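You operate a simulated robot arm through the tools that you are given. There is no shell and no other tool. Be economical: measure what you need, move in short steps, check, and stop when the job is done.

You run a simulated two-armed robot. Do the job below in one go: nothing can be reset, and whatever is moved stays where it is left.

JOB
Free the red stop, press RESET, steady the jog box and wind the table back to about 0 mm.
Fine: within 3 mm, on axis X; axis OFF at the end; the box stays in its cradle.

It is judged by the outcome, as a careful person would: the job done as asked, and still so three seconds after it is handed in. It fails if anything else is knocked over, pushed out of place, dropped, spilled or broken.

ROBOT AND FRAMES
Two 6-joint arms with two-finger parallel grippers on one trunk, on a base that drives. Base frame: it is fixed to the floor where the robot stands at the start and does not move with it; the origin is under the middle of the robot, x ahead of it, y to its left, z up. Lengths are in cm, angles in degrees, forces in N, time in s.
The left shoulder is at the start at [7, 16.6, 143], the right one opposite. With the tool pointing down near the work surface each hand reaches from about 86 to 88 cm from the robot's upright axis, wherever it stands, measured 20 degrees to its own side. Places, roughly: axis knob [130, 50, 130]; jog box [125, 50, 125]; pendant [120, 10, 150]; red stop [90, 0, 130]; reset button [100, 10, 140]. Payload 3.91 kg a hand.
The TCP of each hand is the grasp point between the finger pads, 3 cm short of the fingertips. In the tool frame z runs along the fingers and y along their closing line. Largest opening 11 cm; finger width 2, thickness 1; the body of the gripper, 4.8 by 11.2 cm, starts 5.5 cm behind the TCP.
Orientation is told as [roll, pitch, yaw] about the base's x, y, z axes, in that order, counted from this pose: with the fingers straight down and closing along the base's y, the tool's x points along the base's -x, its y along +y and its z along -z.

CONTROLS
- The arms move only by the tool step_arm. It takes "left_plan", "right_plan" or both (then of equal length, played together; a hand with none holds still); each is a list of rows, each a list of 7 numbers: the shift along the tool's x, y, z in cm, then the turn, a rotation vector about the tool's x, y, z in degrees, then the gripper command, from -1 (fully open) to 1 (shut), values between in proportion. In form: [[tx, ty, tz, rx, ry, rz, gripper], ...]. A call has 1 to 10 rows; each row is the pose to reach, as a shift and turn from the pose commanded when the call began, along the tool's axes at that moment. A row lasts 0.2 s, in which the tool goes at most 5 cm and 8.6 degrees; a call with a longer step from one row to the next is refused whole, and so is a gripper value outside its range. A pose out of reach is approached as far as the arm can. The call stops where the force on the tool passes 40 N (or 10 N more than at its start, if that is more) or the arm is blocked; 0.2 s more then pass. Each finger travels about 10.8 cm/s and halts on what it meets, pressing with about 43 N; the grip force reading is that of the motor and also rises with nothing between the fingers. The clock runs only during rows and for 0.2 s after the last one: add rows that repeat a pose to give the fingers time. It gives the time, the measured TCP pose, the force on the tool (base axes), the opening and the grip force at its end, in the units of the frame above (readings bear some noise), with the torque about the TCP (base axes, N m) and any sound that the robot's microphone picked up.
- Cameras (640 x 400 px; columns grow to the right, rows downward): "scene" is now at [14.17, 0.09, 166.27]; the picture's right is [-0.00, -1.00, 0.00], its down [-0.55, 0.00, -0.83] and it looks along [0.83, -0.00, -0.55] (base axes); focal length 260 px, centre (320, 200). "left" rides on the left gripper at [7.7, -0.7, -11.5] in its tool frame; the picture's right is [0.09, 1.00, 0.00], its down [-0.80, 0.07, -0.59] and it looks along [-0.59, 0.05, 0.80] (tool axes); focal length 270 px, centre (320, 200). "right" rides on the right gripper at [7.7, 0.7, -11.4] in its tool frame; the picture's right is [-0.09, 1.00, 0.00], its down [-0.80, -0.07, -0.59] and it looks along [-0.59, -0.05, 0.80] (tool axes); focal length 270 px, centre (320, 200). There is no depth. A picture from a camera that has moved, and an enlarged one, comes with that camera's place and axes in the base frame and with its lens.
- camera(camera): a new picture of that camera. No time passes.
- raise_lower(by): slides the trunk up (or, below 0, down) by that many cm; the arms and the scene camera ride with it, the base frame stays. It gives what a move gives, with no picture.
- steer(legs): drives the robot by 1 to 6 legs, each [ahead, left, turn to the left] in cm, cm and degrees, along the robot's own axes; the way and the turn of a leg run together, so that a leg with both is an arc; at most 150 cm and 180 degrees a leg. The arms and the cameras ride along, it lands a little off, and it stops where it bumps. It gives what a move gives.
- aim_head(pan, tilt): turns the head with the scene camera to pan (to the left, within 86 degrees either way) and tilt (down, from -29 to 69), counted from straight ahead of the robot. It gives what a move gives.
- enlarge(camera, box): a new picture of the part [left, top, right, bottom] of that camera's present view, enlarged. No time passes.
- finish_job(): hands the job in; it is judged then, once.

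Go step by step. Nothing tells you exact positions but the pictures and the camera data: compare them with the known pose of the tool, close in by small moves and look again before you grip or let go. The budget is 120 turns and 108 pictures, counting those below and the enlarged ones. Unless the task says otherwise, let go and move clear before handing in, and close with one line.

The tools are called after "Call:" as name(argument=value, ...) on one line, values as JSON. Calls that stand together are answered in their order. step_arm: Moves the arms, as the interface text tells. Its arguments: {"type":"object","properties":{"left_plan":{"type":"array","items":{"type":"array","items":{"type":"number"}}},"right_plan":{"type":"array","items":{"type":"array","items":{"type":"number"}}}},"required":[]} The other tools are called the same way: raise_lower (by) slides the trunk up or down; steer (legs) drives the base; aim_head (pan, tilt) turns the head that bears the scene camera; camera (camera) takes a picture; enlarge (camera, box) takes an enlarged picture of a part of a camera's view; finish_job () hands the job in.

At the start:

```text
time: 0.0
left_ee_pos: [63.27, 27.94, 99.95]
left_ee_rot: [0.1, 0.0, 0.0]
left_force: [0.2, 0.0, 0.8]
left_moment: [-0.01, 0.0, 0.0]
left_width: 11.01
left_grasp_force: 0.1
right_ee_pos: [58.7, -25.21, 99.95]
right_ee_rot: [0.0, 0.0, -0.1]
right_force: [0.0, -0.3, -0.4]
right_moment: [-0.01, 0.03, -0.01]
right_width: 10.99
right_grasp_force: 0.0
trunk travel left (down, up): [-92.5, 1.5]
robot x, y, heading: [-0.01, 0.04, -0.0]
head pan, tilt: [-0.3, 33.6]
```

scene: 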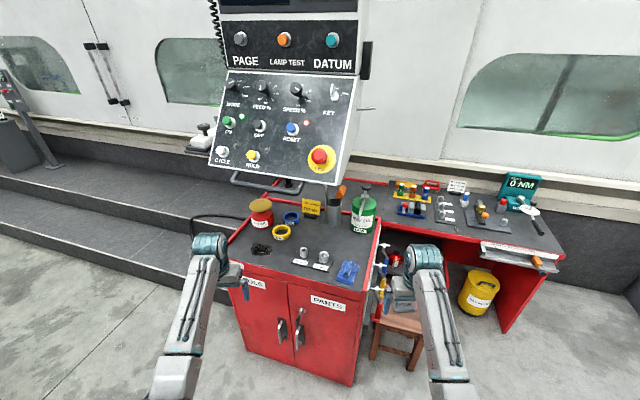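
right: 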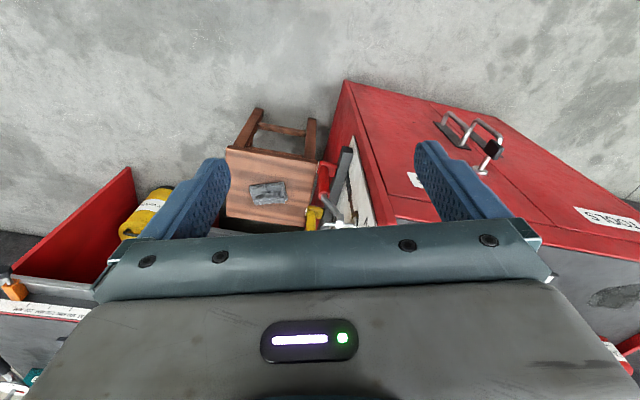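
left: 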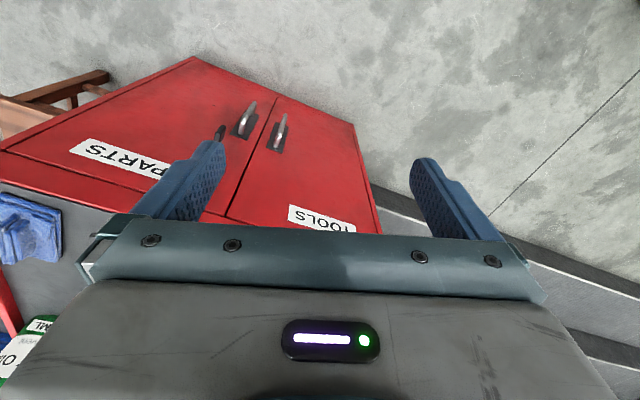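

I see the control pendant ahead with the red stop and blue RESET; the jog box seems to be left behind it. I take closer views first.

Call:
enlarge(camera="scene", box=[200, 0, 380, 200])

Call:
enlarge(camera="scene", box=[150, 90, 250, 190])

Call:
aim_head(pan=15, tilt=10)

Call:
camera(camera="scene")

```text
2.00 times, centred on (290, 100) of scene
camera zoom: at [14.17, 0.09, 166.27], right [0.0, -1.0, 0.0], down [-0.55, 0.0, -0.83], along [0.83, 0.0, -0.55], focal length 520 px, centre (380, 400)
```

zoom: 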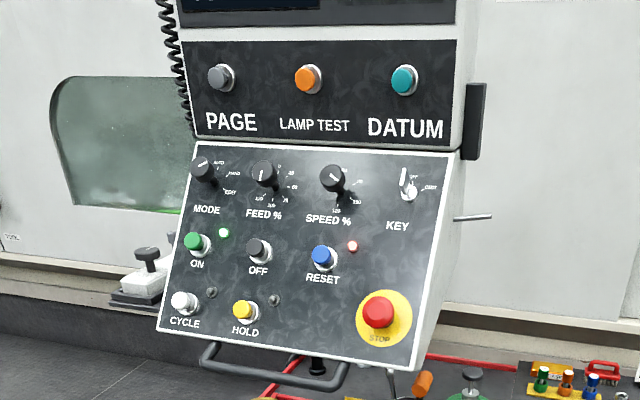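

```text
4.00 times, centred on (200, 140) of scene
camera zoom: at [14.17, 0.09, 166.27], right [0.0, -1.0, 0.0], down [-0.55, 0.0, -0.83], along [0.83, 0.0, -0.55], focal length 1041 px, centre (800, 440)
```

zoom: 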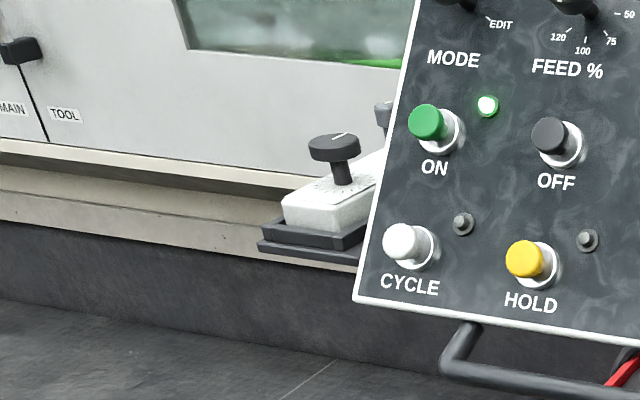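

```text
time: 0.9
left_ee_pos: [63.33, 27.95, 99.96]
left_ee_rot: [-0.1, 0.0, -0.1]
left_force: [0.1, -0.2, -1.1]
left_moment: [0.01, -0.02, 0.02]
left_width: 11.0
left_grasp_force: 0.0
right_ee_pos: [58.66, -25.28, 99.95]
right_ee_rot: [0.1, 0.0, 0.0]
right_force: [-0.4, 1.1, -0.1]
right_moment: [-0.02, 0.01, -0.02]
right_width: 11.03
right_grasp_force: 0.1
trunk travel left (down, up): [-92.5, 1.5]
robot x, y, heading: [-0.27, 0.18, 0.1]
head pan, tilt: [15.0, 10.0]
```

```text
102 pictures are left
camera scene: at [14.28, 2.53, 170.05], right [0.26, -0.97, 0.0], down [-0.17, -0.04, -0.98], along [0.95, 0.25, -0.17], focal length 260 px, centre (320, 200)
```

scene: 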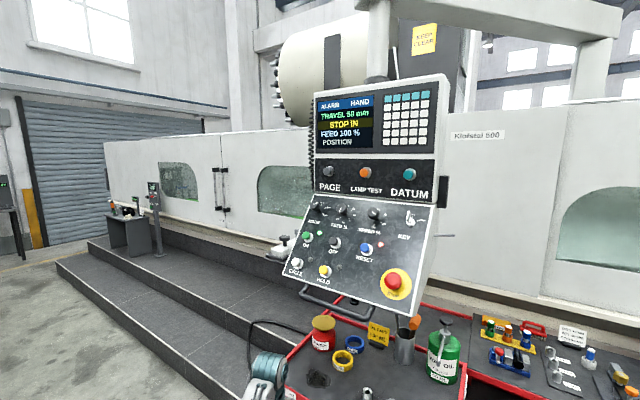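

The screen shows an alarm, "STOP IN". I enlarge the screen, the panel and the jog box, then shift the trunk for a stereo baseline.

Call:
enlarge(camera="scene", box=[310, 75, 450, 190])

Call:
enlarge(camera="scene", box=[260, 180, 440, 320])

Call:
raise_lower(by=-25)

Call:
enlarge(camera="scene", box=[260, 80, 440, 220])

Call:
camera(camera="scene")

```text
3.48 times, centred on (380, 132) of scene
camera zoom: at [14.28, 2.53, 170.05], right [0.26, -0.97, 0.0], down [-0.17, -0.04, -0.98], along [0.95, 0.25, -0.17], focal length 905 px, centre (111, 435)
```

zoom: 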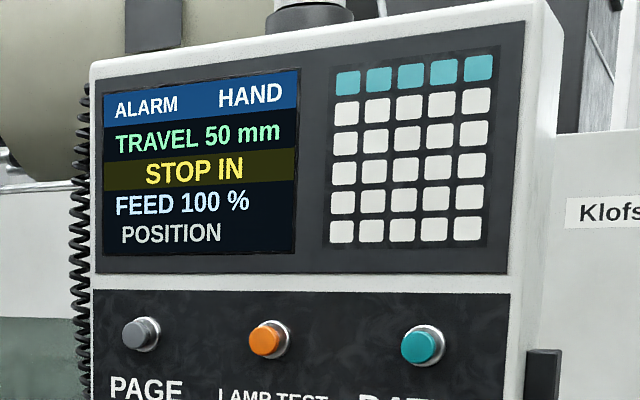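

```text
2.86 times, centred on (350, 250) of scene
camera zoom: at [14.28, 2.53, 170.05], right [0.26, -0.97, 0.0], down [-0.17, -0.04, -0.98], along [0.95, 0.25, -0.17], focal length 743 px, centre (234, 57)
```

zoom: 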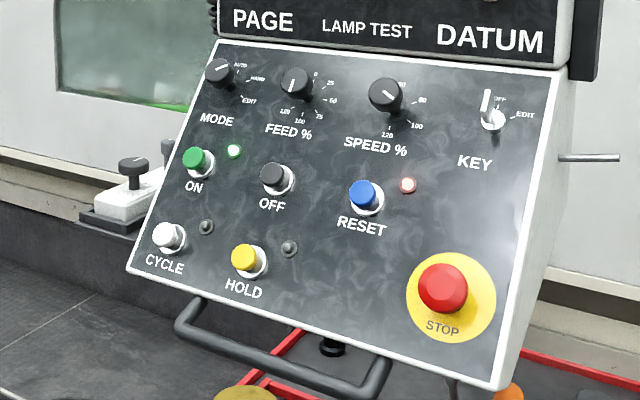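

```text
time: 3.5
left_ee_pos: [63.3, 27.97, 74.88]
left_ee_rot: [0.2, -0.1, -0.1]
left_force: [-0.4, 0.6, 0.9]
left_moment: [0.0, -0.02, -0.01]
left_width: 10.98
left_grasp_force: 0.0
right_ee_pos: [58.7, -25.31, 75.02]
right_ee_rot: [0.0, 0.0, 0.0]
right_force: [-0.4, -0.3, -0.2]
right_moment: [0.02, 0.0, 0.0]
right_width: 11.0
right_grasp_force: 0.1
trunk travel left (down, up): [-67.5, 26.5]
robot x, y, heading: [0.47, 0.19, 0.2]
head pan, tilt: [15.0, 10.0]
```

```text
2.86 times, centred on (350, 150) of scene
camera zoom: at [14.25, 2.54, 145.07], right [0.26, -0.97, 0.0], down [-0.17, -0.04, -0.98], along [0.95, 0.25, -0.17], focal length 743 px, centre (234, 343)
```

zoom: 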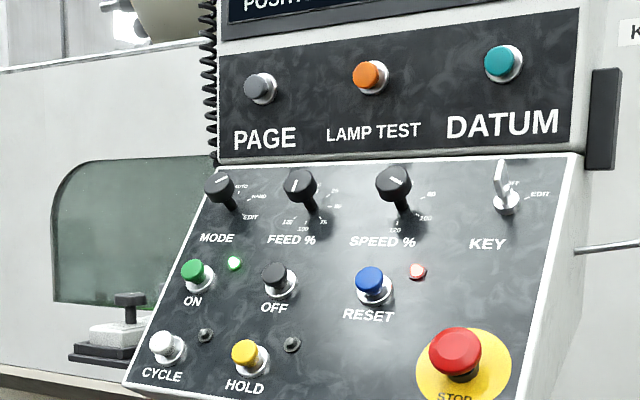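

```text
98 pictures are left
camera scene: at [14.25, 2.54, 145.07], right [0.26, -0.97, 0.0], down [-0.17, -0.04, -0.98], along [0.95, 0.25, -0.17], focal length 260 px, centre (320, 200)
```

scene: 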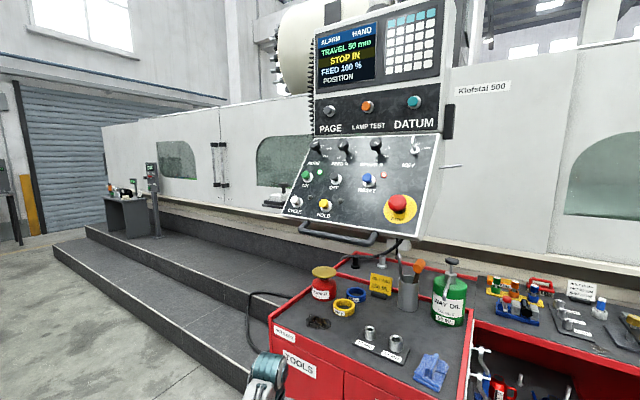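

The stop cap is near (94, 0, 130.6), RESET near (104, 10, 137), and the panel is yawed about -16° and sloped about 50°. I raise the trunk again and lift the right hand while pitching it towards the panel.

Call:
raise_lower(by=25)

Call:
step_arm(right_plan=[[0, 0, -4.6, 0, -5.5, 0, -1], [0, 0, -9.2, 0, -11, 0, -1], [0, 0, -13.8, 0, -16.5, 0, -1], [0, 0, -18.4, 0, -22, 0, -1], [0, 0, -23, 0, -27.5, 0, -1], [0, 0, -27.6, 0, -33, 0, -1], [0, 0, -32.2, 0, -38.5, 0, -1], [0, 0, -36.8, 0, -44, 0, -1], [0, 0, -41, 0, -50, 0, -1]])

```text
time: 6.0
left_ee_pos: [63.26, 28.0, 99.99]
left_ee_rot: [-0.1, 0.0, 0.0]
left_force: [-0.1, -0.4, 0.5]
left_moment: [0.0, 0.03, -0.01]
left_width: 11.0
left_grasp_force: 0.0
right_ee_pos: [58.66, -25.31, 99.97]
right_ee_rot: [0.0, 0.1, 0.0]
right_force: [0.1, 0.4, 0.8]
right_moment: [-0.01, -0.04, 0.0]
right_width: 11.0
right_grasp_force: 0.0
trunk travel left (down, up): [-92.5, 1.5]
robot x, y, heading: [0.41, 0.14, 0.1]
head pan, tilt: [15.0, 10.0]
```

```text
time: 8.0
left_ee_pos: [63.21, 27.97, 99.92]
left_ee_rot: [0.0, 0.0, 0.0]
left_force: [-0.1, 0.3, -0.8]
left_moment: [-0.03, 0.01, 0.01]
left_width: 11.0
left_grasp_force: 0.1
right_ee_pos: [62.22, -26.09, 137.35]
right_ee_rot: [0.1, -50.6, 0.0]
right_force: [-0.1, -0.4, 0.0]
right_moment: [0.0, 0.02, -0.02]
right_width: 10.96
right_grasp_force: 0.0
right hand out of reach, approached as far as the arm can: row 1, 2, 3, 4, 5, 6, 7, 8, 9
trunk travel left (down, up): [-92.5, 1.5]
robot x, y, heading: [0.07, 0.23, 0.2]
head pan, tilt: [15.0, 10.0]
```

Call:
step_arm(right_plan=[[-2, 3.7, 1.8, 1.5, 0, 1.3, -1], [-3.9, 7.3, 3.5, 3, 0, 2.6, -1], [-5.9, 11, 5.3, 4.5, 0, 3.9, -1], [-7.8, 14.7, 7, 6, 0, 5.1, -1], [-9.8, 18.3, 8.8, 7.6, 0, 6.4, -1], [-11.7, 22, 10.5, 9.1, 0, 7.7, -1], [-13.7, 25.6, 12.3, 10.6, 0, 9, -1], [-15.6, 29.3, 14, 12.2, 0, 10.3, -1]])

Call:
camera(camera="right")

Call:
camera(camera="scene")

```text
time: 9.8
left_ee_pos: [63.45, 28.04, 99.82]
left_ee_rot: [-0.2, 0.1, 0.0]
left_force: [-0.6, -0.4, 0.0]
left_moment: [-0.04, 0.02, 0.03]
left_width: 11.01
left_grasp_force: 0.1
right_ee_pos: [87.42, -1.18, 140.88]
right_ee_rot: [0.1, -50.0, -15.9]
right_force: [-1.0, 0.3, 0.9]
right_moment: [0.01, 0.0, -0.03]
right_width: 11.02
right_grasp_force: 0.0
right hand out of reach, approached as far as the arm can: row 5, 6, 7, 8
trunk travel left (down, up): [-92.5, 1.5]
robot x, y, heading: [0.14, -0.1, -0.1]
head pan, tilt: [15.0, 10.0]
```

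```text
97 pictures are left
camera right: at [74.36, 3.31, 142.43], right [0.33, 0.94, 0.07], down [0.04, -0.09, 1.0], along [0.94, -0.32, -0.06], focal length 270 px, centre (320, 200)
```

right: 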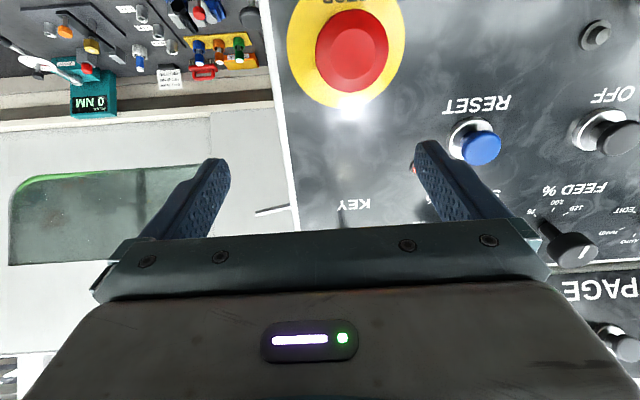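

```text
96 pictures are left
camera scene: at [14.39, 2.79, 170.04], right [0.26, -0.97, 0.0], down [-0.17, -0.05, -0.98], along [0.95, 0.25, -0.17], focal length 260 px, centre (320, 200)
```

scene: 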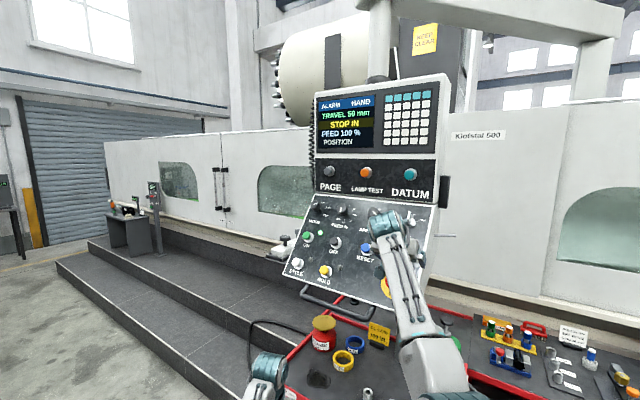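

My position estimates for the stop and RESET agree with the wrist view. I enlarge the stop to see how it releases.

Call:
enlarge(camera="right", box=[270, 0, 430, 120])

Call:
steer(legs=[[-10, 0, 0]])

Call:
camera(camera="right")

```text
3.33 times, centred on (350, 60) of right
camera zoom: at [74.36, 3.31, 142.43], right [0.33, 0.94, 0.07], down [0.04, -0.09, 1.0], along [0.94, -0.32, -0.06], focal length 901 px, centre (220, 667)
```

zoom: 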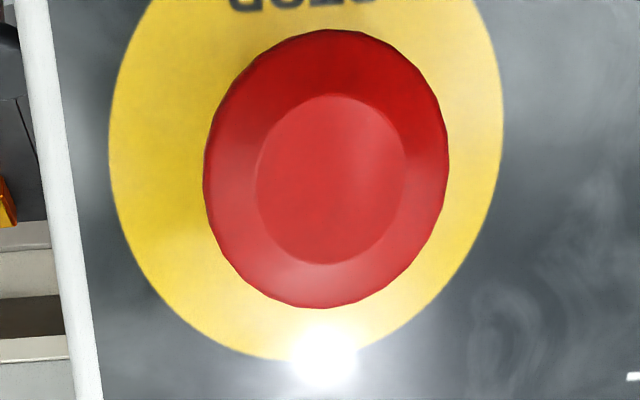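

```text
time: 11.0
left_ee_pos: [53.94, 27.96, 99.54]
left_ee_rot: [0.0, 0.3, -0.1]
left_force: [0.5, -0.9, 0.3]
left_moment: [0.04, 0.05, 0.0]
left_width: 10.99
left_grasp_force: 0.1
right_ee_pos: [78.18, -1.54, 140.39]
right_ee_rot: [-0.1, -49.6, -16.0]
right_force: [0.6, 0.3, -0.6]
right_moment: [-0.04, 0.0, 0.01]
right_width: 10.99
right_grasp_force: 0.2
trunk travel left (down, up): [-92.5, 1.5]
robot x, y, heading: [-9.78, 0.12, -0.2]
head pan, tilt: [15.0, 10.0]
```

```text
94 pictures are left
camera right: at [65.14, 2.99, 142.02], right [0.33, 0.94, 0.07], down [0.04, -0.09, 1.0], along [0.94, -0.33, -0.07], focal length 270 px, centre (320, 200)
```

right: 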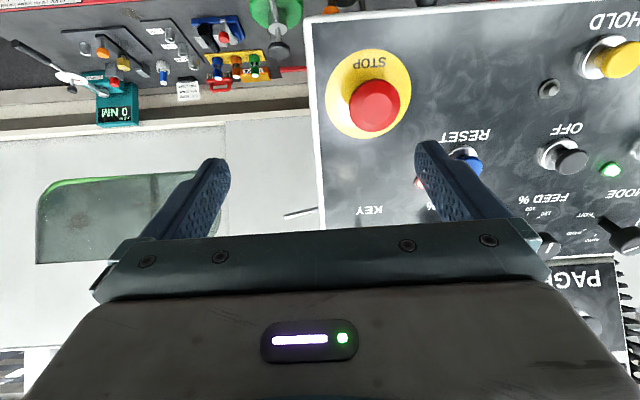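

Call:
step_arm(right_plan=[[-0.6, 1.9, 3.1, 0, 0, 0, -1], [-1.2, 3.9, 6.2, 0, 0, 0, -1], [-1.74, 5.79, 9.27, 0, 0, 0, -1], [-1.74, 5.79, 9.27, 0, 0, 0, -1]])

Call:
camera(camera="right")

```text
time: 12.0
left_ee_pos: [53.41, 27.88, 100.06]
left_ee_rot: [0.0, -0.2, -0.2]
left_force: [-0.5, 0.7, 0.1]
left_moment: [0.0, 0.03, -0.01]
left_width: 11.01
left_grasp_force: 0.1
right_ee_pos: [82.32, 0.06, 138.48]
right_ee_rot: [0.2, -50.0, -16.1]
right_force: [-0.6, -0.5, 0.0]
right_moment: [-0.05, 0.01, 0.0]
right_width: 11.0
right_grasp_force: 0.2
right hand out of reach, approached as far as the arm can: row 2, 3, 4
trunk travel left (down, up): [-92.5, 1.5]
robot x, y, heading: [-9.83, -0.12, -0.3]
head pan, tilt: [15.0, 10.0]
```

```text
93 pictures are left
camera right: at [69.36, 4.58, 139.93], right [0.33, 0.94, 0.07], down [0.04, -0.09, 1.0], along [0.94, -0.33, -0.06], focal length 270 px, centre (320, 200)
```

right: 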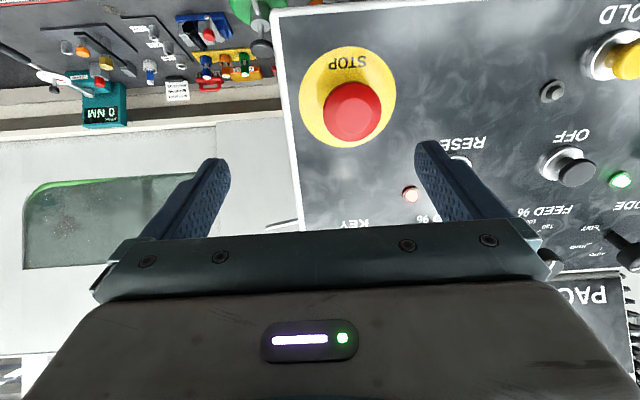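

The arm's working shell is narrow when it reaches across the body. I drive so that the stop sits in front of the right shoulder.

Call:
steer(legs=[[0, 16, 0], [8, 0, 0]])

Call:
step_arm(right_plan=[[0, -4, 0, 0, 0, 0, -1], [0, -8, 0, 0, 0, 0, -1], [0, -12, 0, 0, 0, 0, -1]])

Call:
camera(camera="right")

```text
time: 14.1
left_ee_pos: [60.7, 43.72, 100.66]
left_ee_rot: [0.0, -0.6, -0.1]
left_force: [-0.4, -0.7, 0.4]
left_moment: [0.04, -0.05, 0.01]
left_width: 11.02
left_grasp_force: 0.0
right_ee_pos: [89.28, 16.08, 139.31]
right_ee_rot: [0.4, -50.4, -16.5]
right_force: [-0.2, 0.5, 0.1]
right_moment: [-0.01, -0.01, 0.03]
right_width: 11.01
right_grasp_force: 0.0
trunk travel left (down, up): [-92.5, 1.5]
robot x, y, heading: [-1.89, 16.04, -0.3]
head pan, tilt: [15.0, 10.0]
```

```text
time: 14.9
left_ee_pos: [61.41, 43.79, 99.93]
left_ee_rot: [0.1, 0.1, -0.1]
left_force: [0.2, 0.5, 0.4]
left_moment: [0.01, 0.01, -0.01]
left_width: 11.01
left_grasp_force: 0.1
right_ee_pos: [86.97, 4.48, 138.44]
right_ee_rot: [0.3, -49.9, -16.1]
right_force: [0.0, -1.1, 0.4]
right_moment: [0.0, 0.03, -0.01]
right_width: 10.99
right_grasp_force: 0.0
trunk travel left (down, up): [-92.5, 1.5]
robot x, y, heading: [-1.79, 16.48, -0.3]
head pan, tilt: [15.0, 10.0]
```

```text
92 pictures are left
camera right: at [74.04, 8.92, 139.92], right [0.33, 0.94, 0.07], down [0.04, -0.09, 1.0], along [0.94, -0.32, -0.06], focal length 270 px, centre (320, 200)
```

right: 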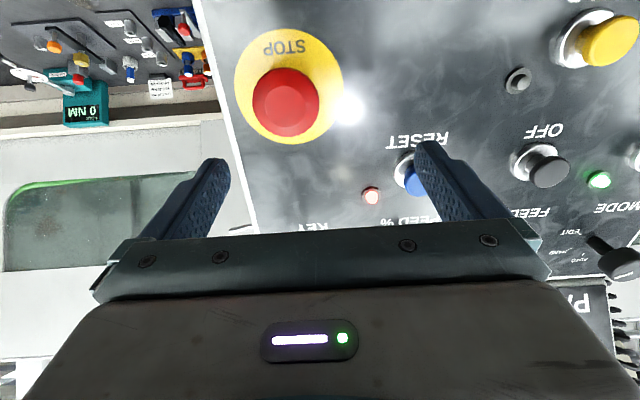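

Call:
step_arm(right_plan=[[0.6, -1.3, 1.8, 0, 0, 0, -1], [1.26, -2.52, 3.54, 0, 0, 0, -1], [1.26, -2.52, 6, 0, 0, 0, -1], [1.26, -2.52, 6, 0, 0, 0, -1]])

Call:
camera(camera="right")

```text
time: 15.9
left_ee_pos: [61.39, 44.02, 100.02]
left_ee_rot: [0.0, 0.1, -0.1]
left_force: [-0.7, -0.9, -0.3]
left_moment: [-0.03, 0.0, 0.02]
left_width: 10.99
left_grasp_force: 0.0
right_ee_pos: [89.93, 1.13, 133.53]
right_ee_rot: [0.1, -50.0, -16.0]
right_force: [-0.2, -0.5, -0.5]
right_moment: [0.02, -0.01, 0.03]
right_width: 11.0
right_grasp_force: 0.0
trunk travel left (down, up): [-92.5, 1.5]
robot x, y, heading: [-1.85, 16.09, -0.0]
head pan, tilt: [15.0, 10.0]
```

```text
91 pictures are left
camera right: at [76.94, 5.66, 135.09], right [0.33, 0.94, 0.07], down [0.04, -0.09, 1.0], along [0.94, -0.33, -0.06], focal length 270 px, centre (320, 200)
```

right: 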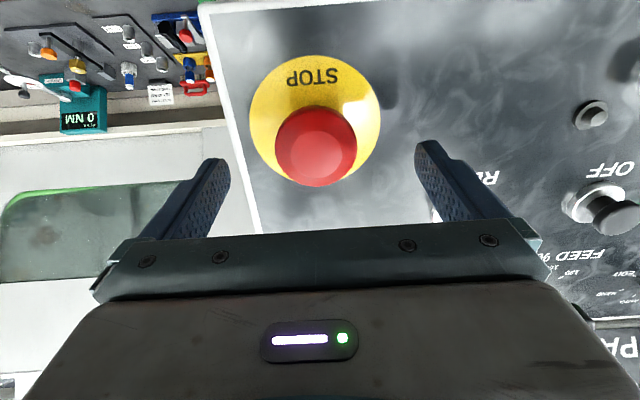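

The cap lies on the finger axis about 5 cm ahead, so I advance and grip it.

Call:
step_arm(right_plan=[[0, 0, 2.4, 0, 0, 0, -1], [0, 0, 4.6, 0, 0, 0, -1], [0, 0, 4.6, 0, 0, 0, 0.2], [0, 0, 4.6, 0, 0, 0, 1], [0, 0, 4.6, 0, 0, 0, 1], [0, 0, 4.6, 0, 0, 0, 1]])

Call:
camera(camera="right")

```text
time: 17.3
left_ee_pos: [61.41, 43.73, 99.99]
left_ee_rot: [0.1, 0.0, -0.1]
left_force: [-0.4, 0.2, -0.9]
left_moment: [0.01, -0.02, -0.03]
left_width: 11.01
left_grasp_force: 0.1
right_ee_pos: [93.36, -0.15, 130.79]
right_ee_rot: [0.1, -49.9, -16.2]
right_force: [-2.6, -6.4, -1.5]
right_moment: [-0.17, -0.08, -0.07]
right_width: 5.26
right_grasp_force: 45.0
trunk travel left (down, up): [-92.5, 1.5]
robot x, y, heading: [-2.18, 15.81, -0.2]
head pan, tilt: [15.0, 10.0]
```

```text
90 pictures are left
camera right: at [80.38, 4.41, 132.16], right [0.33, 0.94, 0.07], down [0.04, -0.09, 1.0], along [0.94, -0.33, -0.06], focal length 270 px, centre (320, 200)
```

right: 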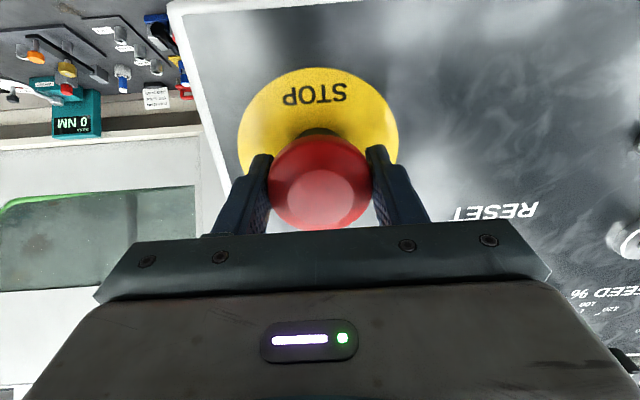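

Gripped. I twist clockwise, as the operator sees it, to release the stop.

Call:
step_arm(right_plan=[[0, 0, 0, 0, 0, 8, 1], [0, 0, 0, 0, 0, 16, 1], [0, 0, 0, 0, 0, 24, 1], [0, 0, 0, 0, 0, 32, 1], [0, 0, 0, 0, 0, 40, 1], [0, 0, 0, 0, 0, 48, 1]])

Call:
camera(camera="scene")

```text
time: 18.7
left_ee_pos: [61.3, 43.79, 100.1]
left_ee_rot: [0.2, 0.0, -0.1]
left_force: [-0.2, 0.9, -0.6]
left_moment: [0.03, 0.02, -0.01]
left_width: 11.02
left_grasp_force: 0.2
right_ee_pos: [93.32, 0.03, 130.6]
right_ee_rot: [41.5, -30.7, -76.1]
right_force: [-4.6, -5.5, -3.4]
right_moment: [-0.77, 0.22, 0.48]
right_width: 5.23
right_grasp_force: 44.9
trunk travel left (down, up): [-92.5, 1.5]
robot x, y, heading: [-2.16, 16.27, 0.0]
head pan, tilt: [15.0, 10.0]
```

```text
89 pictures are left
camera scene: at [12.28, 18.4, 170.07], right [0.26, -0.97, 0.0], down [-0.17, -0.04, -0.98], along [0.95, 0.25, -0.17], focal length 260 px, centre (320, 200)
```

scene: 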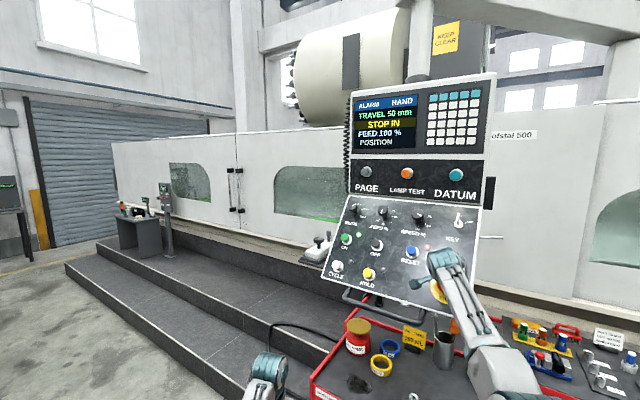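

Call:
step_arm(right_plan=[[0, 0, 0, 0, 0, 8, 1], [0, 0, 0, 0, 0, 16, 1], [0, 0, 0, 0, 0, 24, 1]])

Call:
camera(camera="right")

Call:
enlarge(camera="scene", box=[340, 70, 500, 180])

```text
time: 19.5
left_ee_pos: [61.26, 43.91, 100.06]
left_ee_rot: [0.0, 0.0, 0.0]
left_force: [-0.5, 0.3, -0.4]
left_moment: [0.02, 0.0, -0.02]
left_width: 10.98
left_grasp_force: 0.1
right_ee_pos: [93.24, 0.18, 130.77]
right_ee_rot: [48.6, -13.5, -94.3]
right_force: [-5.5, -3.3, -4.6]
right_moment: [-0.64, 0.27, 0.51]
right_width: 5.28
right_grasp_force: 45.4
trunk travel left (down, up): [-92.5, 1.5]
robot x, y, heading: [-1.88, 16.4, -0.3]
head pan, tilt: [15.0, 10.0]
```

```text
88 pictures are left
camera right: at [85.95, 10.11, 136.72], right [0.66, 0.04, 0.75], down [-0.54, -0.66, 0.52], along [0.51, -0.75, -0.42], focal length 270 px, centre (320, 200)
```

right: 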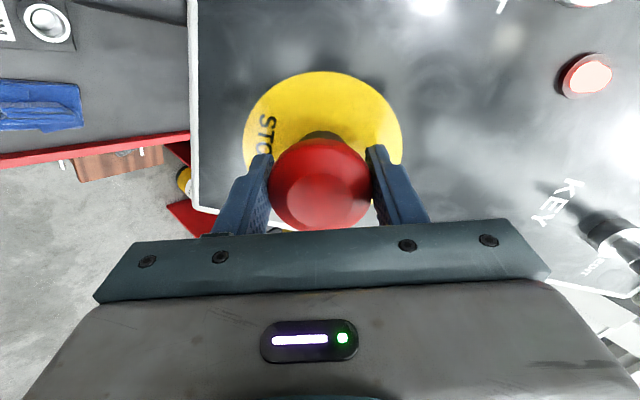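

```text
3.64 times, centred on (420, 125) of scene
camera zoom: at [12.27, 18.48, 170.07], right [0.26, -0.97, 0.0], down [-0.17, -0.04, -0.98], along [0.95, 0.25, -0.17], focal length 946 px, centre (-44, 473)
```

zoom: 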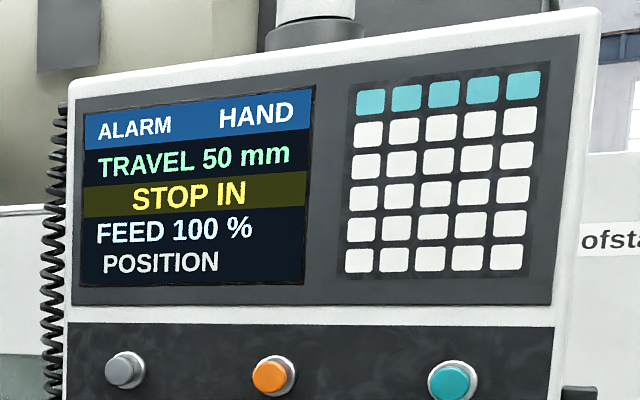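

The torque has levelled off, which suggests slipping or an end stop, and it still shows "STOP IN". I try a gentle outward pull.

Call:
step_arm(right_plan=[[0, 0, -0.4, 0, 0, 0, 1], [0, 0, -0.8, 0, 0, 0, 1], [0, 0, -1.2, 0, 0, 0, 1], [0, 0, -1.6, 0, 0, 0, 1]])

Call:
camera(camera="right")

Call:
enlarge(camera="scene", box=[340, 70, 500, 180])

```text
time: 20.5
left_ee_pos: [61.62, 43.81, 99.85]
left_ee_rot: [0.1, 0.0, -0.1]
left_force: [0.8, -0.8, -0.5]
left_moment: [-0.02, 0.01, 0.02]
left_width: 11.0
left_grasp_force: 0.1
right_ee_pos: [92.47, 0.4, 131.43]
right_ee_rot: [48.3, -13.6, -94.2]
right_force: [0.2, -2.2, -9.1]
right_moment: [0.34, -0.15, 0.05]
right_width: 5.24
right_grasp_force: 45.2
trunk travel left (down, up): [-92.5, 1.5]
robot x, y, heading: [-1.81, 15.96, -0.3]
head pan, tilt: [15.0, 10.0]
```

```text
86 pictures are left
camera right: at [85.02, 10.42, 137.52], right [0.67, 0.04, 0.74], down [-0.54, -0.66, 0.52], along [0.51, -0.75, -0.42], focal length 270 px, centre (320, 200)
```

right: 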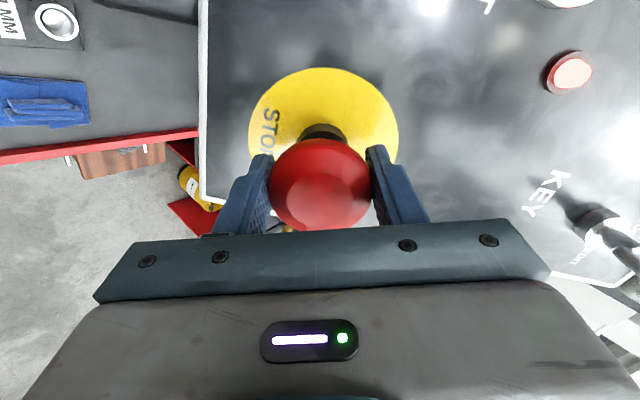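

```text
3.64 times, centred on (420, 125) of scene
camera zoom: at [12.61, 18.47, 170.04], right [0.26, -0.97, 0.0], down [-0.17, -0.04, -0.98], along [0.95, 0.25, -0.18], focal length 946 px, centre (-44, 473)
```

zoom: 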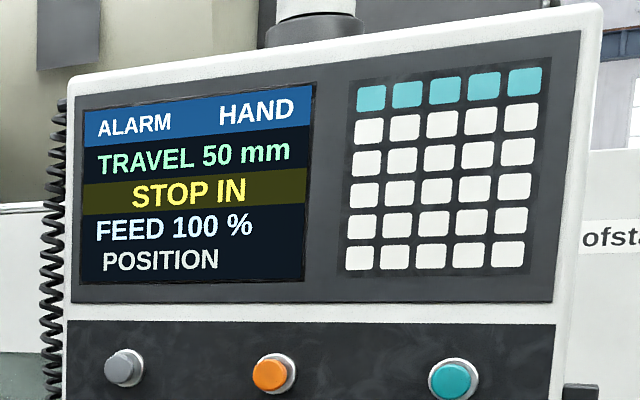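

The cap followed outward by about 1 cm. I open the fingers, back off and check.

Call:
step_arm(right_plan=[[0, 0, 0, 0, 0, 0, 0], [0, 0, 0, 0, 0, 0, -1], [0, 0, 0, 0, 0, 0, -1], [0, 0, -3, 0, 0, 0, -1], [0, 0, -6, 0, 0, 0, -1], [0, 0, -6, 0, 0, -8, -1]])

Call:
camera(camera="right")

Call:
enlarge(camera="scene", box=[340, 70, 500, 180])

```text
time: 21.9
left_ee_pos: [61.38, 44.02, 99.86]
left_ee_rot: [-0.1, 0.1, -0.1]
left_force: [0.1, 0.0, -0.3]
left_moment: [-0.02, -0.03, -0.02]
left_width: 11.05
left_grasp_force: 0.0
right_ee_pos: [87.98, 1.79, 135.48]
right_ee_rot: [46.9, -19.6, -88.6]
right_force: [-0.4, -0.2, 0.6]
right_moment: [-0.03, -0.02, 0.02]
right_width: 10.99
right_grasp_force: 0.0
trunk travel left (down, up): [-92.5, 1.5]
robot x, y, heading: [-2.09, 15.91, -0.3]
head pan, tilt: [15.0, 10.0]
```

```text
84 pictures are left
camera right: at [79.81, 11.64, 140.66], right [0.68, 0.18, 0.71], down [-0.47, -0.65, 0.6], along [0.57, -0.74, -0.36], focal length 270 px, centre (320, 200)
```

right: 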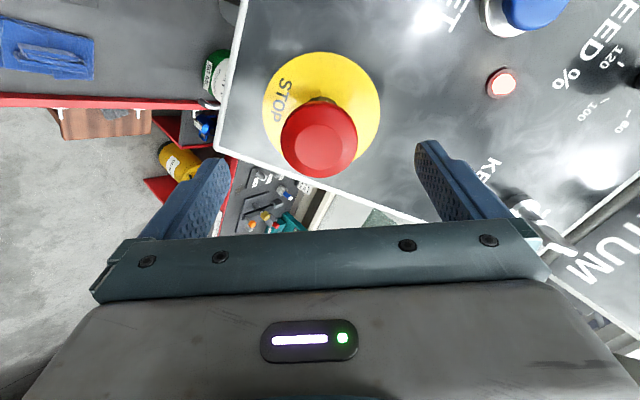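

```text
3.64 times, centred on (420, 125) of scene
camera zoom: at [12.45, 18.53, 170.05], right [0.26, -0.97, 0.0], down [-0.17, -0.04, -0.98], along [0.95, 0.25, -0.17], focal length 946 px, centre (-44, 473)
```

zoom: 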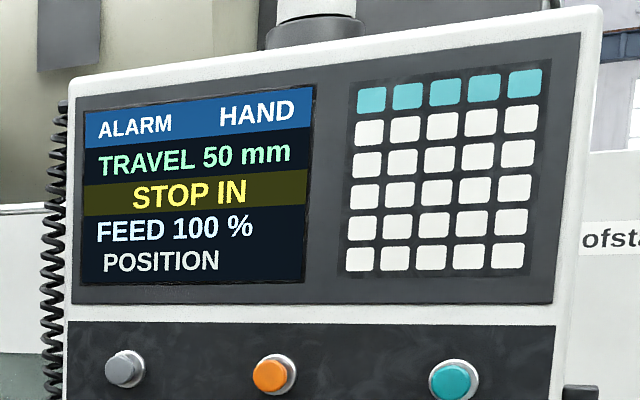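

The cap now stands about 1 cm farther out; the alarm is probably latched until RESET. I turn the hand back and close the fingers to press RESET.

Call:
step_arm(right_plan=[[0, 0, -0.5, 0, 0, -8, -1], [0, 0, -1, 0, 0, -16, -1], [0, 0, -1, 0, 0, -24, -1], [0, 0, -1, 0, 0, -32, 0], [0, 0, -1, 0, 0, -40, 1], [0, 0, -1, 0, 0, -48, 1], [0, 0, -1, 0, 0, -56, 1], [0, 0, -1, 0, 0, -64, 1]])

Call:
enlarge(camera="right", box=[160, 0, 560, 250])

```text
time: 23.7
left_ee_pos: [61.42, 43.92, 99.96]
left_ee_rot: [0.0, 0.0, -0.2]
left_force: [0.4, 0.1, -0.5]
left_moment: [-0.03, 0.03, -0.01]
left_width: 10.99
left_grasp_force: 0.1
right_ee_pos: [86.94, 2.01, 136.27]
right_ee_rot: [0.0, -49.9, -15.9]
right_force: [0.5, -0.4, 0.4]
right_moment: [0.0, 0.03, -0.02]
right_width: 0.0
right_grasp_force: 38.5
trunk travel left (down, up): [-92.5, 1.5]
robot x, y, heading: [-1.93, 16.05, -0.0]
head pan, tilt: [15.0, 10.0]
```

```text
1.60 times, centred on (360, 125) of right
camera zoom: at [74.08, 6.47, 137.67], right [0.33, 0.94, 0.07], down [0.04, -0.08, 1.0], along [0.94, -0.32, -0.06], focal length 432 px, centre (256, 320)
```

zoom: 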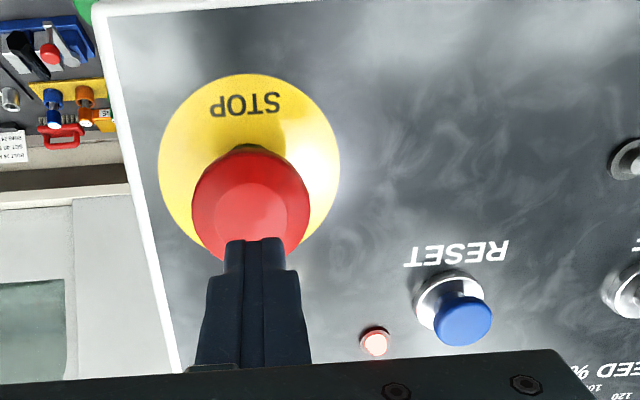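

Call:
step_arm(right_plan=[[-2, 0, -2, 0, 0, 0, 1], [-4, 0, -4, 0, 0, 0, 1]])

Call:
steer(legs=[[0, 10, 0], [10, 0, 0]])

Call:
enlarge(camera="right", box=[160, 0, 560, 250])

```text
time: 24.3
left_ee_pos: [61.35, 43.92, 99.97]
left_ee_rot: [0.0, 0.1, -0.1]
left_force: [-0.5, -0.7, -0.5]
left_moment: [0.0, -0.02, 0.01]
left_width: 10.99
left_grasp_force: 0.0
right_ee_pos: [86.55, 2.21, 141.9]
right_ee_rot: [0.1, -50.0, -16.0]
right_force: [0.3, -0.4, 0.4]
right_moment: [0.01, -0.01, 0.02]
right_width: 0.0
right_grasp_force: 38.2
trunk travel left (down, up): [-92.5, 1.5]
robot x, y, heading: [-1.73, 15.95, -0.1]
head pan, tilt: [15.0, 10.0]
```

```text
time: 26.2
left_ee_pos: [70.79, 53.96, 100.26]
left_ee_rot: [0.0, -0.4, -0.1]
left_force: [-0.9, -0.7, 0.4]
left_moment: [0.0, -0.05, 0.0]
left_width: 10.97
left_grasp_force: 0.0
right_ee_pos: [95.86, 12.15, 142.39]
right_ee_rot: [0.3, -50.3, -16.2]
right_force: [0.3, 0.1, 0.1]
right_moment: [-0.04, 0.0, 0.0]
right_width: 0.0
right_grasp_force: 37.5
trunk travel left (down, up): [-92.5, 1.5]
robot x, y, heading: [8.23, 26.2, -0.3]
head pan, tilt: [15.0, 10.0]
```

```text
1.60 times, centred on (360, 125) of right
camera zoom: at [82.82, 16.61, 143.75], right [0.33, 0.94, 0.07], down [0.03, -0.09, 1.0], along [0.94, -0.33, -0.06], focal length 432 px, centre (256, 320)
```

zoom: 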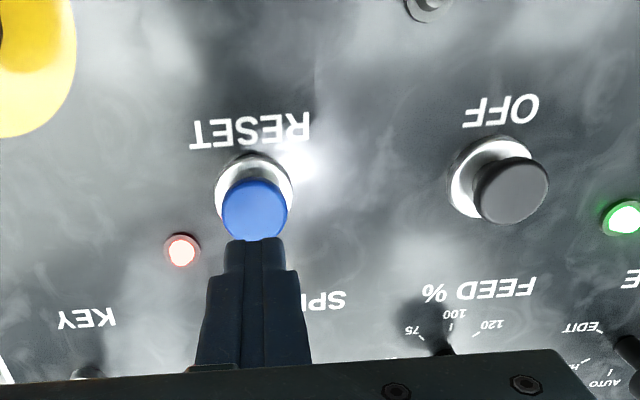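

RESET is about 6 cm beyond the fingertips, nearly on axis. I centre the hand and press.

Call:
step_arm(right_plan=[[-0.7, -0.2, 3, 0, 0, 0, 1], [-0.7, -0.2, 5.3, 0, 0, 0, 1], [-0.7, -0.2, 5.8, 0, 0, 0, 1], [-0.7, -0.2, 6.3, 0, 0, 0, 1], [-0.7, -0.2, 6.7, 0, 0, 0, 1]])

Call:
camera(camera="right")

Call:
camera(camera="scene")

```text
time: 27.4
left_ee_pos: [70.98, 54.04, 100.15]
left_ee_rot: [-0.1, -0.2, -0.1]
left_force: [0.0, -0.2, 0.4]
left_moment: [-0.01, 0.0, 0.01]
left_width: 10.99
left_grasp_force: 0.0
right_ee_pos: [101.22, 10.61, 138.6]
right_ee_rot: [0.2, -50.3, -16.1]
right_force: [-11.2, 1.1, 6.9]
right_moment: [-0.01, -0.11, -0.05]
right_width: 0.0
right_grasp_force: 37.7
trunk travel left (down, up): [-92.5, 1.5]
robot x, y, heading: [8.1, 26.03, -0.1]
head pan, tilt: [15.0, 10.0]
heard: click
```

```text
80 pictures are left
camera right: at [88.33, 15.07, 139.96], right [0.33, 0.94, 0.07], down [0.03, -0.09, 1.0], along [0.94, -0.32, -0.06], focal length 270 px, centre (320, 200)
```

right: 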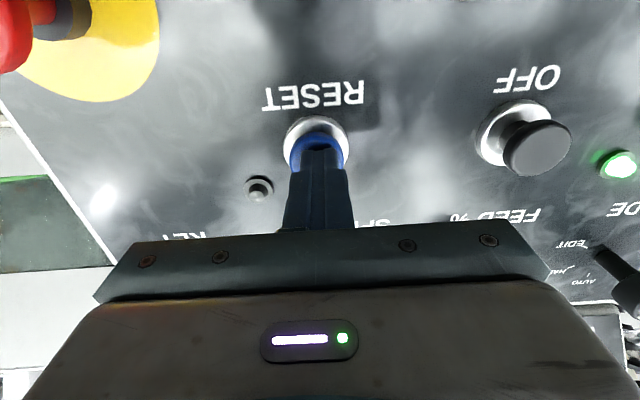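

```text
79 pictures are left
camera scene: at [21.6, 28.71, 170.13], right [0.26, -0.97, 0.0], down [-0.16, -0.05, -0.99], along [0.95, 0.25, -0.17], focal length 260 px, centre (320, 200)
```

scene: 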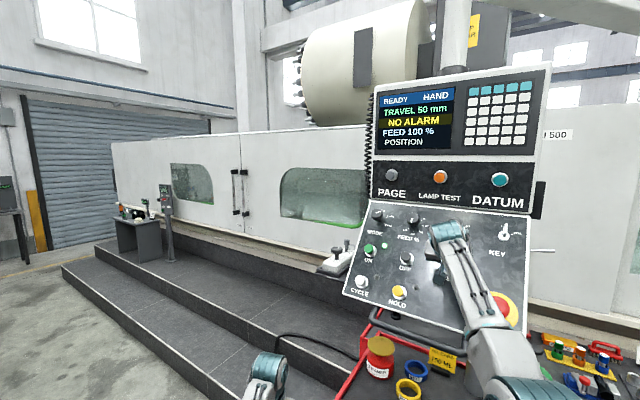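

READY, NO ALARM. I retract the right hand and look at the jog box.

Call:
step_arm(right_plan=[[0, 0, -4, 0, 0, 0, 1], [0, 0, -8, 0, 0, 0, 1], [0, 0, -11, 0, 0, 0, 1]])

Call:
steer(legs=[[-20, 0, 0], [0, 35, 0]])

Call:
aim_head(pan=0, tilt=20)

Call:
camera(camera="scene")

```text
time: 28.2
left_ee_pos: [71.31, 53.89, 100.05]
left_ee_rot: [0.0, -0.1, -0.2]
left_force: [0.1, -0.4, -0.5]
left_moment: [0.01, 0.03, 0.01]
left_width: 11.01
left_grasp_force: 0.1
right_ee_pos: [93.59, 12.89, 145.44]
right_ee_rot: [0.0, -50.1, -16.1]
right_force: [0.2, 0.4, -0.7]
right_moment: [0.02, -0.02, -0.01]
right_width: 0.01
right_grasp_force: 37.6
trunk travel left (down, up): [-92.5, 1.5]
robot x, y, heading: [7.77, 26.27, -0.1]
head pan, tilt: [15.0, 10.0]
```

```text
time: 31.1
left_ee_pos: [51.31, 74.96, 99.77]
left_ee_rot: [-0.4, 0.0, -1.1]
left_force: [0.2, 0.7, -0.2]
left_moment: [-0.05, 0.01, 0.0]
left_width: 11.01
left_grasp_force: 0.0
right_ee_pos: [73.25, 33.76, 145.18]
right_ee_rot: [-0.4, -49.9, -16.6]
right_force: [1.3, 1.4, 0.6]
right_moment: [-0.07, 0.04, -0.1]
right_width: 0.0
right_grasp_force: 37.5
trunk travel left (down, up): [-92.5, 1.5]
robot x, y, heading: [-12.59, 47.89, -1.0]
head pan, tilt: [15.0, 10.0]
stopped in leg 2: the robot was blocked; the commanded pose is now the measured one
```

```text
time: 31.9
left_ee_pos: [51.34, 74.76, 99.88]
left_ee_rot: [-0.1, 0.0, -1.0]
left_force: [0.6, 0.7, -0.2]
left_moment: [0.0, 0.03, 0.01]
left_width: 11.01
left_grasp_force: 0.2
right_ee_pos: [73.03, 33.46, 145.18]
right_ee_rot: [-0.3, -50.1, -16.8]
right_force: [-0.4, 0.2, 0.5]
right_moment: [-0.02, -0.01, -0.03]
right_width: 0.0
right_grasp_force: 38.2
trunk travel left (down, up): [-92.5, 1.5]
robot x, y, heading: [-12.73, 47.72, -1.1]
head pan, tilt: [0.0, 20.0]
```

```text
78 pictures are left
camera scene: at [2.08, 48.02, 168.43], right [-0.02, -1.0, 0.0], down [-0.34, 0.0, -0.94], along [0.94, -0.02, -0.34], focal length 260 px, centre (320, 200)
```

scene: 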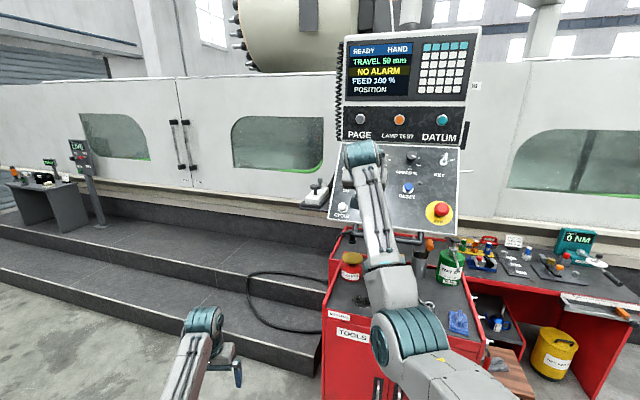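

Something on the left blocked the drive, so I look to that side.

Call:
aim_head(pan=75, tilt=45)

Call:
camera(camera="scene")

```text
time: 33.4
left_ee_pos: [51.15, 74.45, 100.03]
left_ee_rot: [0.0, 0.0, -0.9]
left_force: [0.9, 0.5, 0.1]
left_moment: [0.01, -0.01, 0.04]
left_width: 11.0
left_grasp_force: 0.0
right_ee_pos: [72.94, 33.03, 145.16]
right_ee_rot: [0.0, -50.1, -17.1]
right_force: [-0.9, -0.4, -1.0]
right_moment: [0.01, 0.01, 0.01]
right_width: 0.05
right_grasp_force: 38.0
trunk travel left (down, up): [-92.5, 1.5]
robot x, y, heading: [-12.26, 47.72, -1.1]
head pan, tilt: [75.0, 45.0]
```

```text
77 pictures are left
camera scene: at [-5.01, 55.5, 164.57], right [0.96, -0.28, 0.0], down [-0.2, -0.68, -0.71], along [0.2, 0.68, -0.71], focal length 260 px, centre (320, 200)
```

scene: 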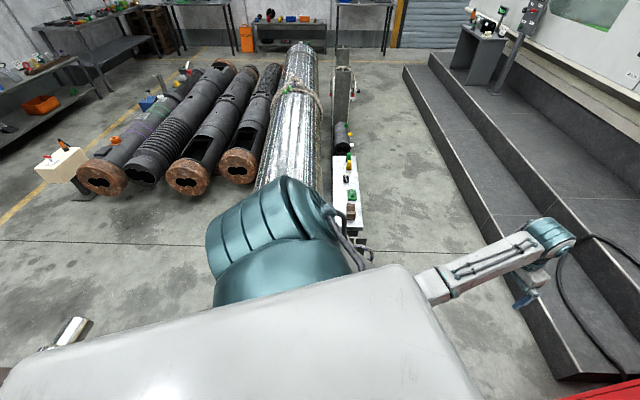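

Call:
steer(legs=[[0, -2, 1], [25, 0, 0]])

Call:
aim_head(pan=-2, tilt=25)

Call:
enlarge(camera="scene", box=[240, 140, 400, 240])

Call:
camera(camera="scene")

```text
time: 35.6
left_ee_pos: [75.35, 73.73, 100.11]
left_ee_rot: [0.0, -0.1, 0.1]
left_force: [-1.3, 0.0, -0.5]
left_moment: [0.03, -0.01, -0.01]
left_width: 10.98
left_grasp_force: 0.1
right_ee_pos: [97.71, 32.65, 145.62]
right_ee_rot: [0.1, -50.2, -16.1]
right_force: [-1.1, -1.1, -0.1]
right_moment: [0.01, 0.02, -0.01]
right_width: 0.0
right_grasp_force: 37.5
trunk travel left (down, up): [-92.5, 1.5]
robot x, y, heading: [12.12, 45.61, -0.1]
head pan, tilt: [75.0, 45.0]
```

```text
time: 37.1
left_ee_pos: [75.69, 73.63, 100.01]
left_ee_rot: [0.0, 0.0, 0.1]
left_force: [0.1, 0.3, -0.2]
left_moment: [0.02, 0.0, 0.03]
left_width: 11.04
left_grasp_force: 0.1
right_ee_pos: [98.19, 32.61, 145.12]
right_ee_rot: [0.1, -50.0, -16.0]
right_force: [-0.2, 0.2, 0.2]
right_moment: [-0.02, -0.02, 0.0]
right_width: 0.01
right_grasp_force: 37.6
trunk travel left (down, up): [-92.5, 1.5]
robot x, y, heading: [12.42, 45.76, 0.1]
head pan, tilt: [-2.0, 25.0]
```

```text
4.00 times, centred on (320, 190) of scene
camera zoom: at [26.91, 45.5, 167.62], right [-0.03, -1.0, 0.0], down [-0.42, 0.01, -0.91], along [0.91, -0.03, -0.42], focal length 1041 px, centre (320, 240)
```

zoom: 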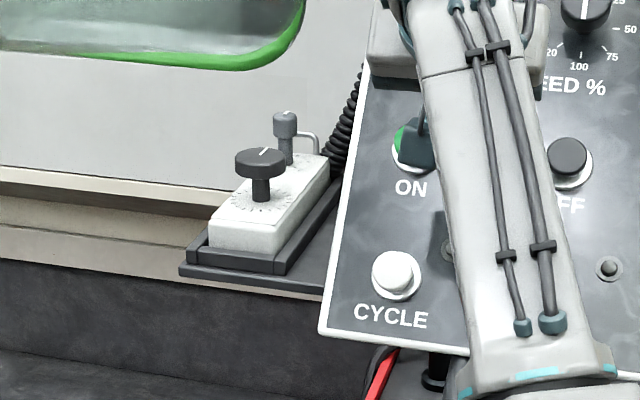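

```text
75 pictures are left
camera scene: at [26.91, 45.5, 167.62], right [-0.03, -1.0, 0.0], down [-0.42, 0.01, -0.91], along [0.91, -0.03, -0.42], focal length 260 px, centre (320, 200)
```

scene: 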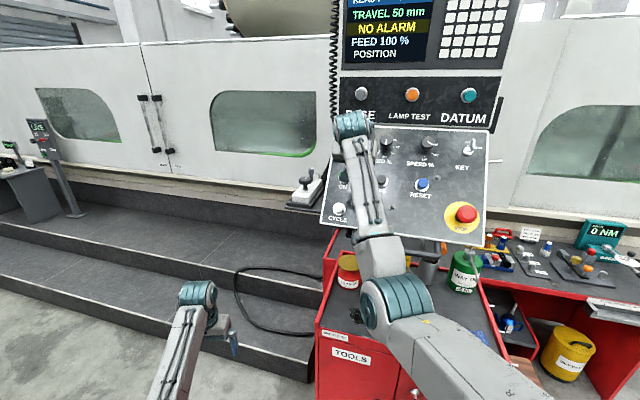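

The jog box has two knobs: a large one in front over a graduated dial, and a smaller one behind. I bring the left hand up for a closer look with its camera.

Call:
step_arm(left_plan=[[-2.4, 0, -4, 0, -4, 0, -1], [-4.8, 0, -8, 0, -8, 0, -1], [-7.2, 0, -12, 0, -12, 0, -1], [-9.6, 0, -16, 0, -16, 0, -1], [-12, 0, -20, 0, -20, 0, -1], [-14.4, 0, -24, 0, -24, 0, -1], [-16.8, 0, -28, 0, -28, 0, -1], [-19.2, 0, -32, 0, -32, 0, -1], [-21.6, 0, -36, 0, -36, 0, -1], [-24, 0, -40, 0, -40, 0, -1]])

Call:
camera(camera="left")

```text
time: 39.3
left_ee_pos: [99.57, 73.72, 140.24]
left_ee_rot: [0.0, -40.1, 0.0]
left_force: [0.0, 0.8, -0.5]
left_moment: [0.0, -0.03, 0.01]
left_width: 11.0
left_grasp_force: 0.1
right_ee_pos: [98.13, 32.64, 145.23]
right_ee_rot: [0.1, -50.0, -16.0]
right_force: [-0.3, -0.5, 0.6]
right_moment: [0.02, -0.01, -0.01]
right_width: 0.0
right_grasp_force: 37.8
trunk travel left (down, up): [-92.5, 1.5]
robot x, y, heading: [12.44, 45.4, -0.0]
head pan, tilt: [-2.0, 25.0]
```

```text
74 pictures are left
camera left: at [86.3, 73.04, 144.16], right [-0.07, 1.0, -0.06], down [0.23, 0.07, 0.97], along [0.97, 0.05, -0.23], focal length 270 px, centre (320, 200)
```

left: 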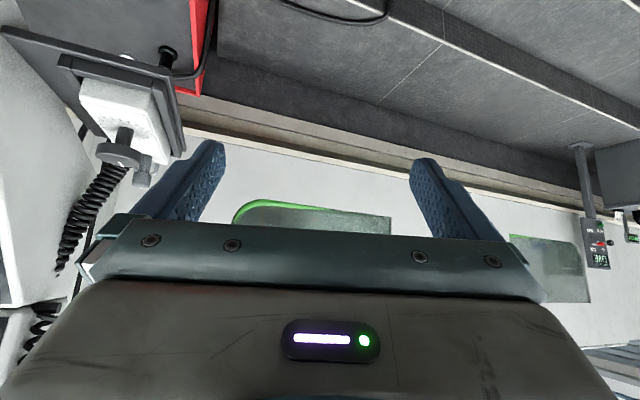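

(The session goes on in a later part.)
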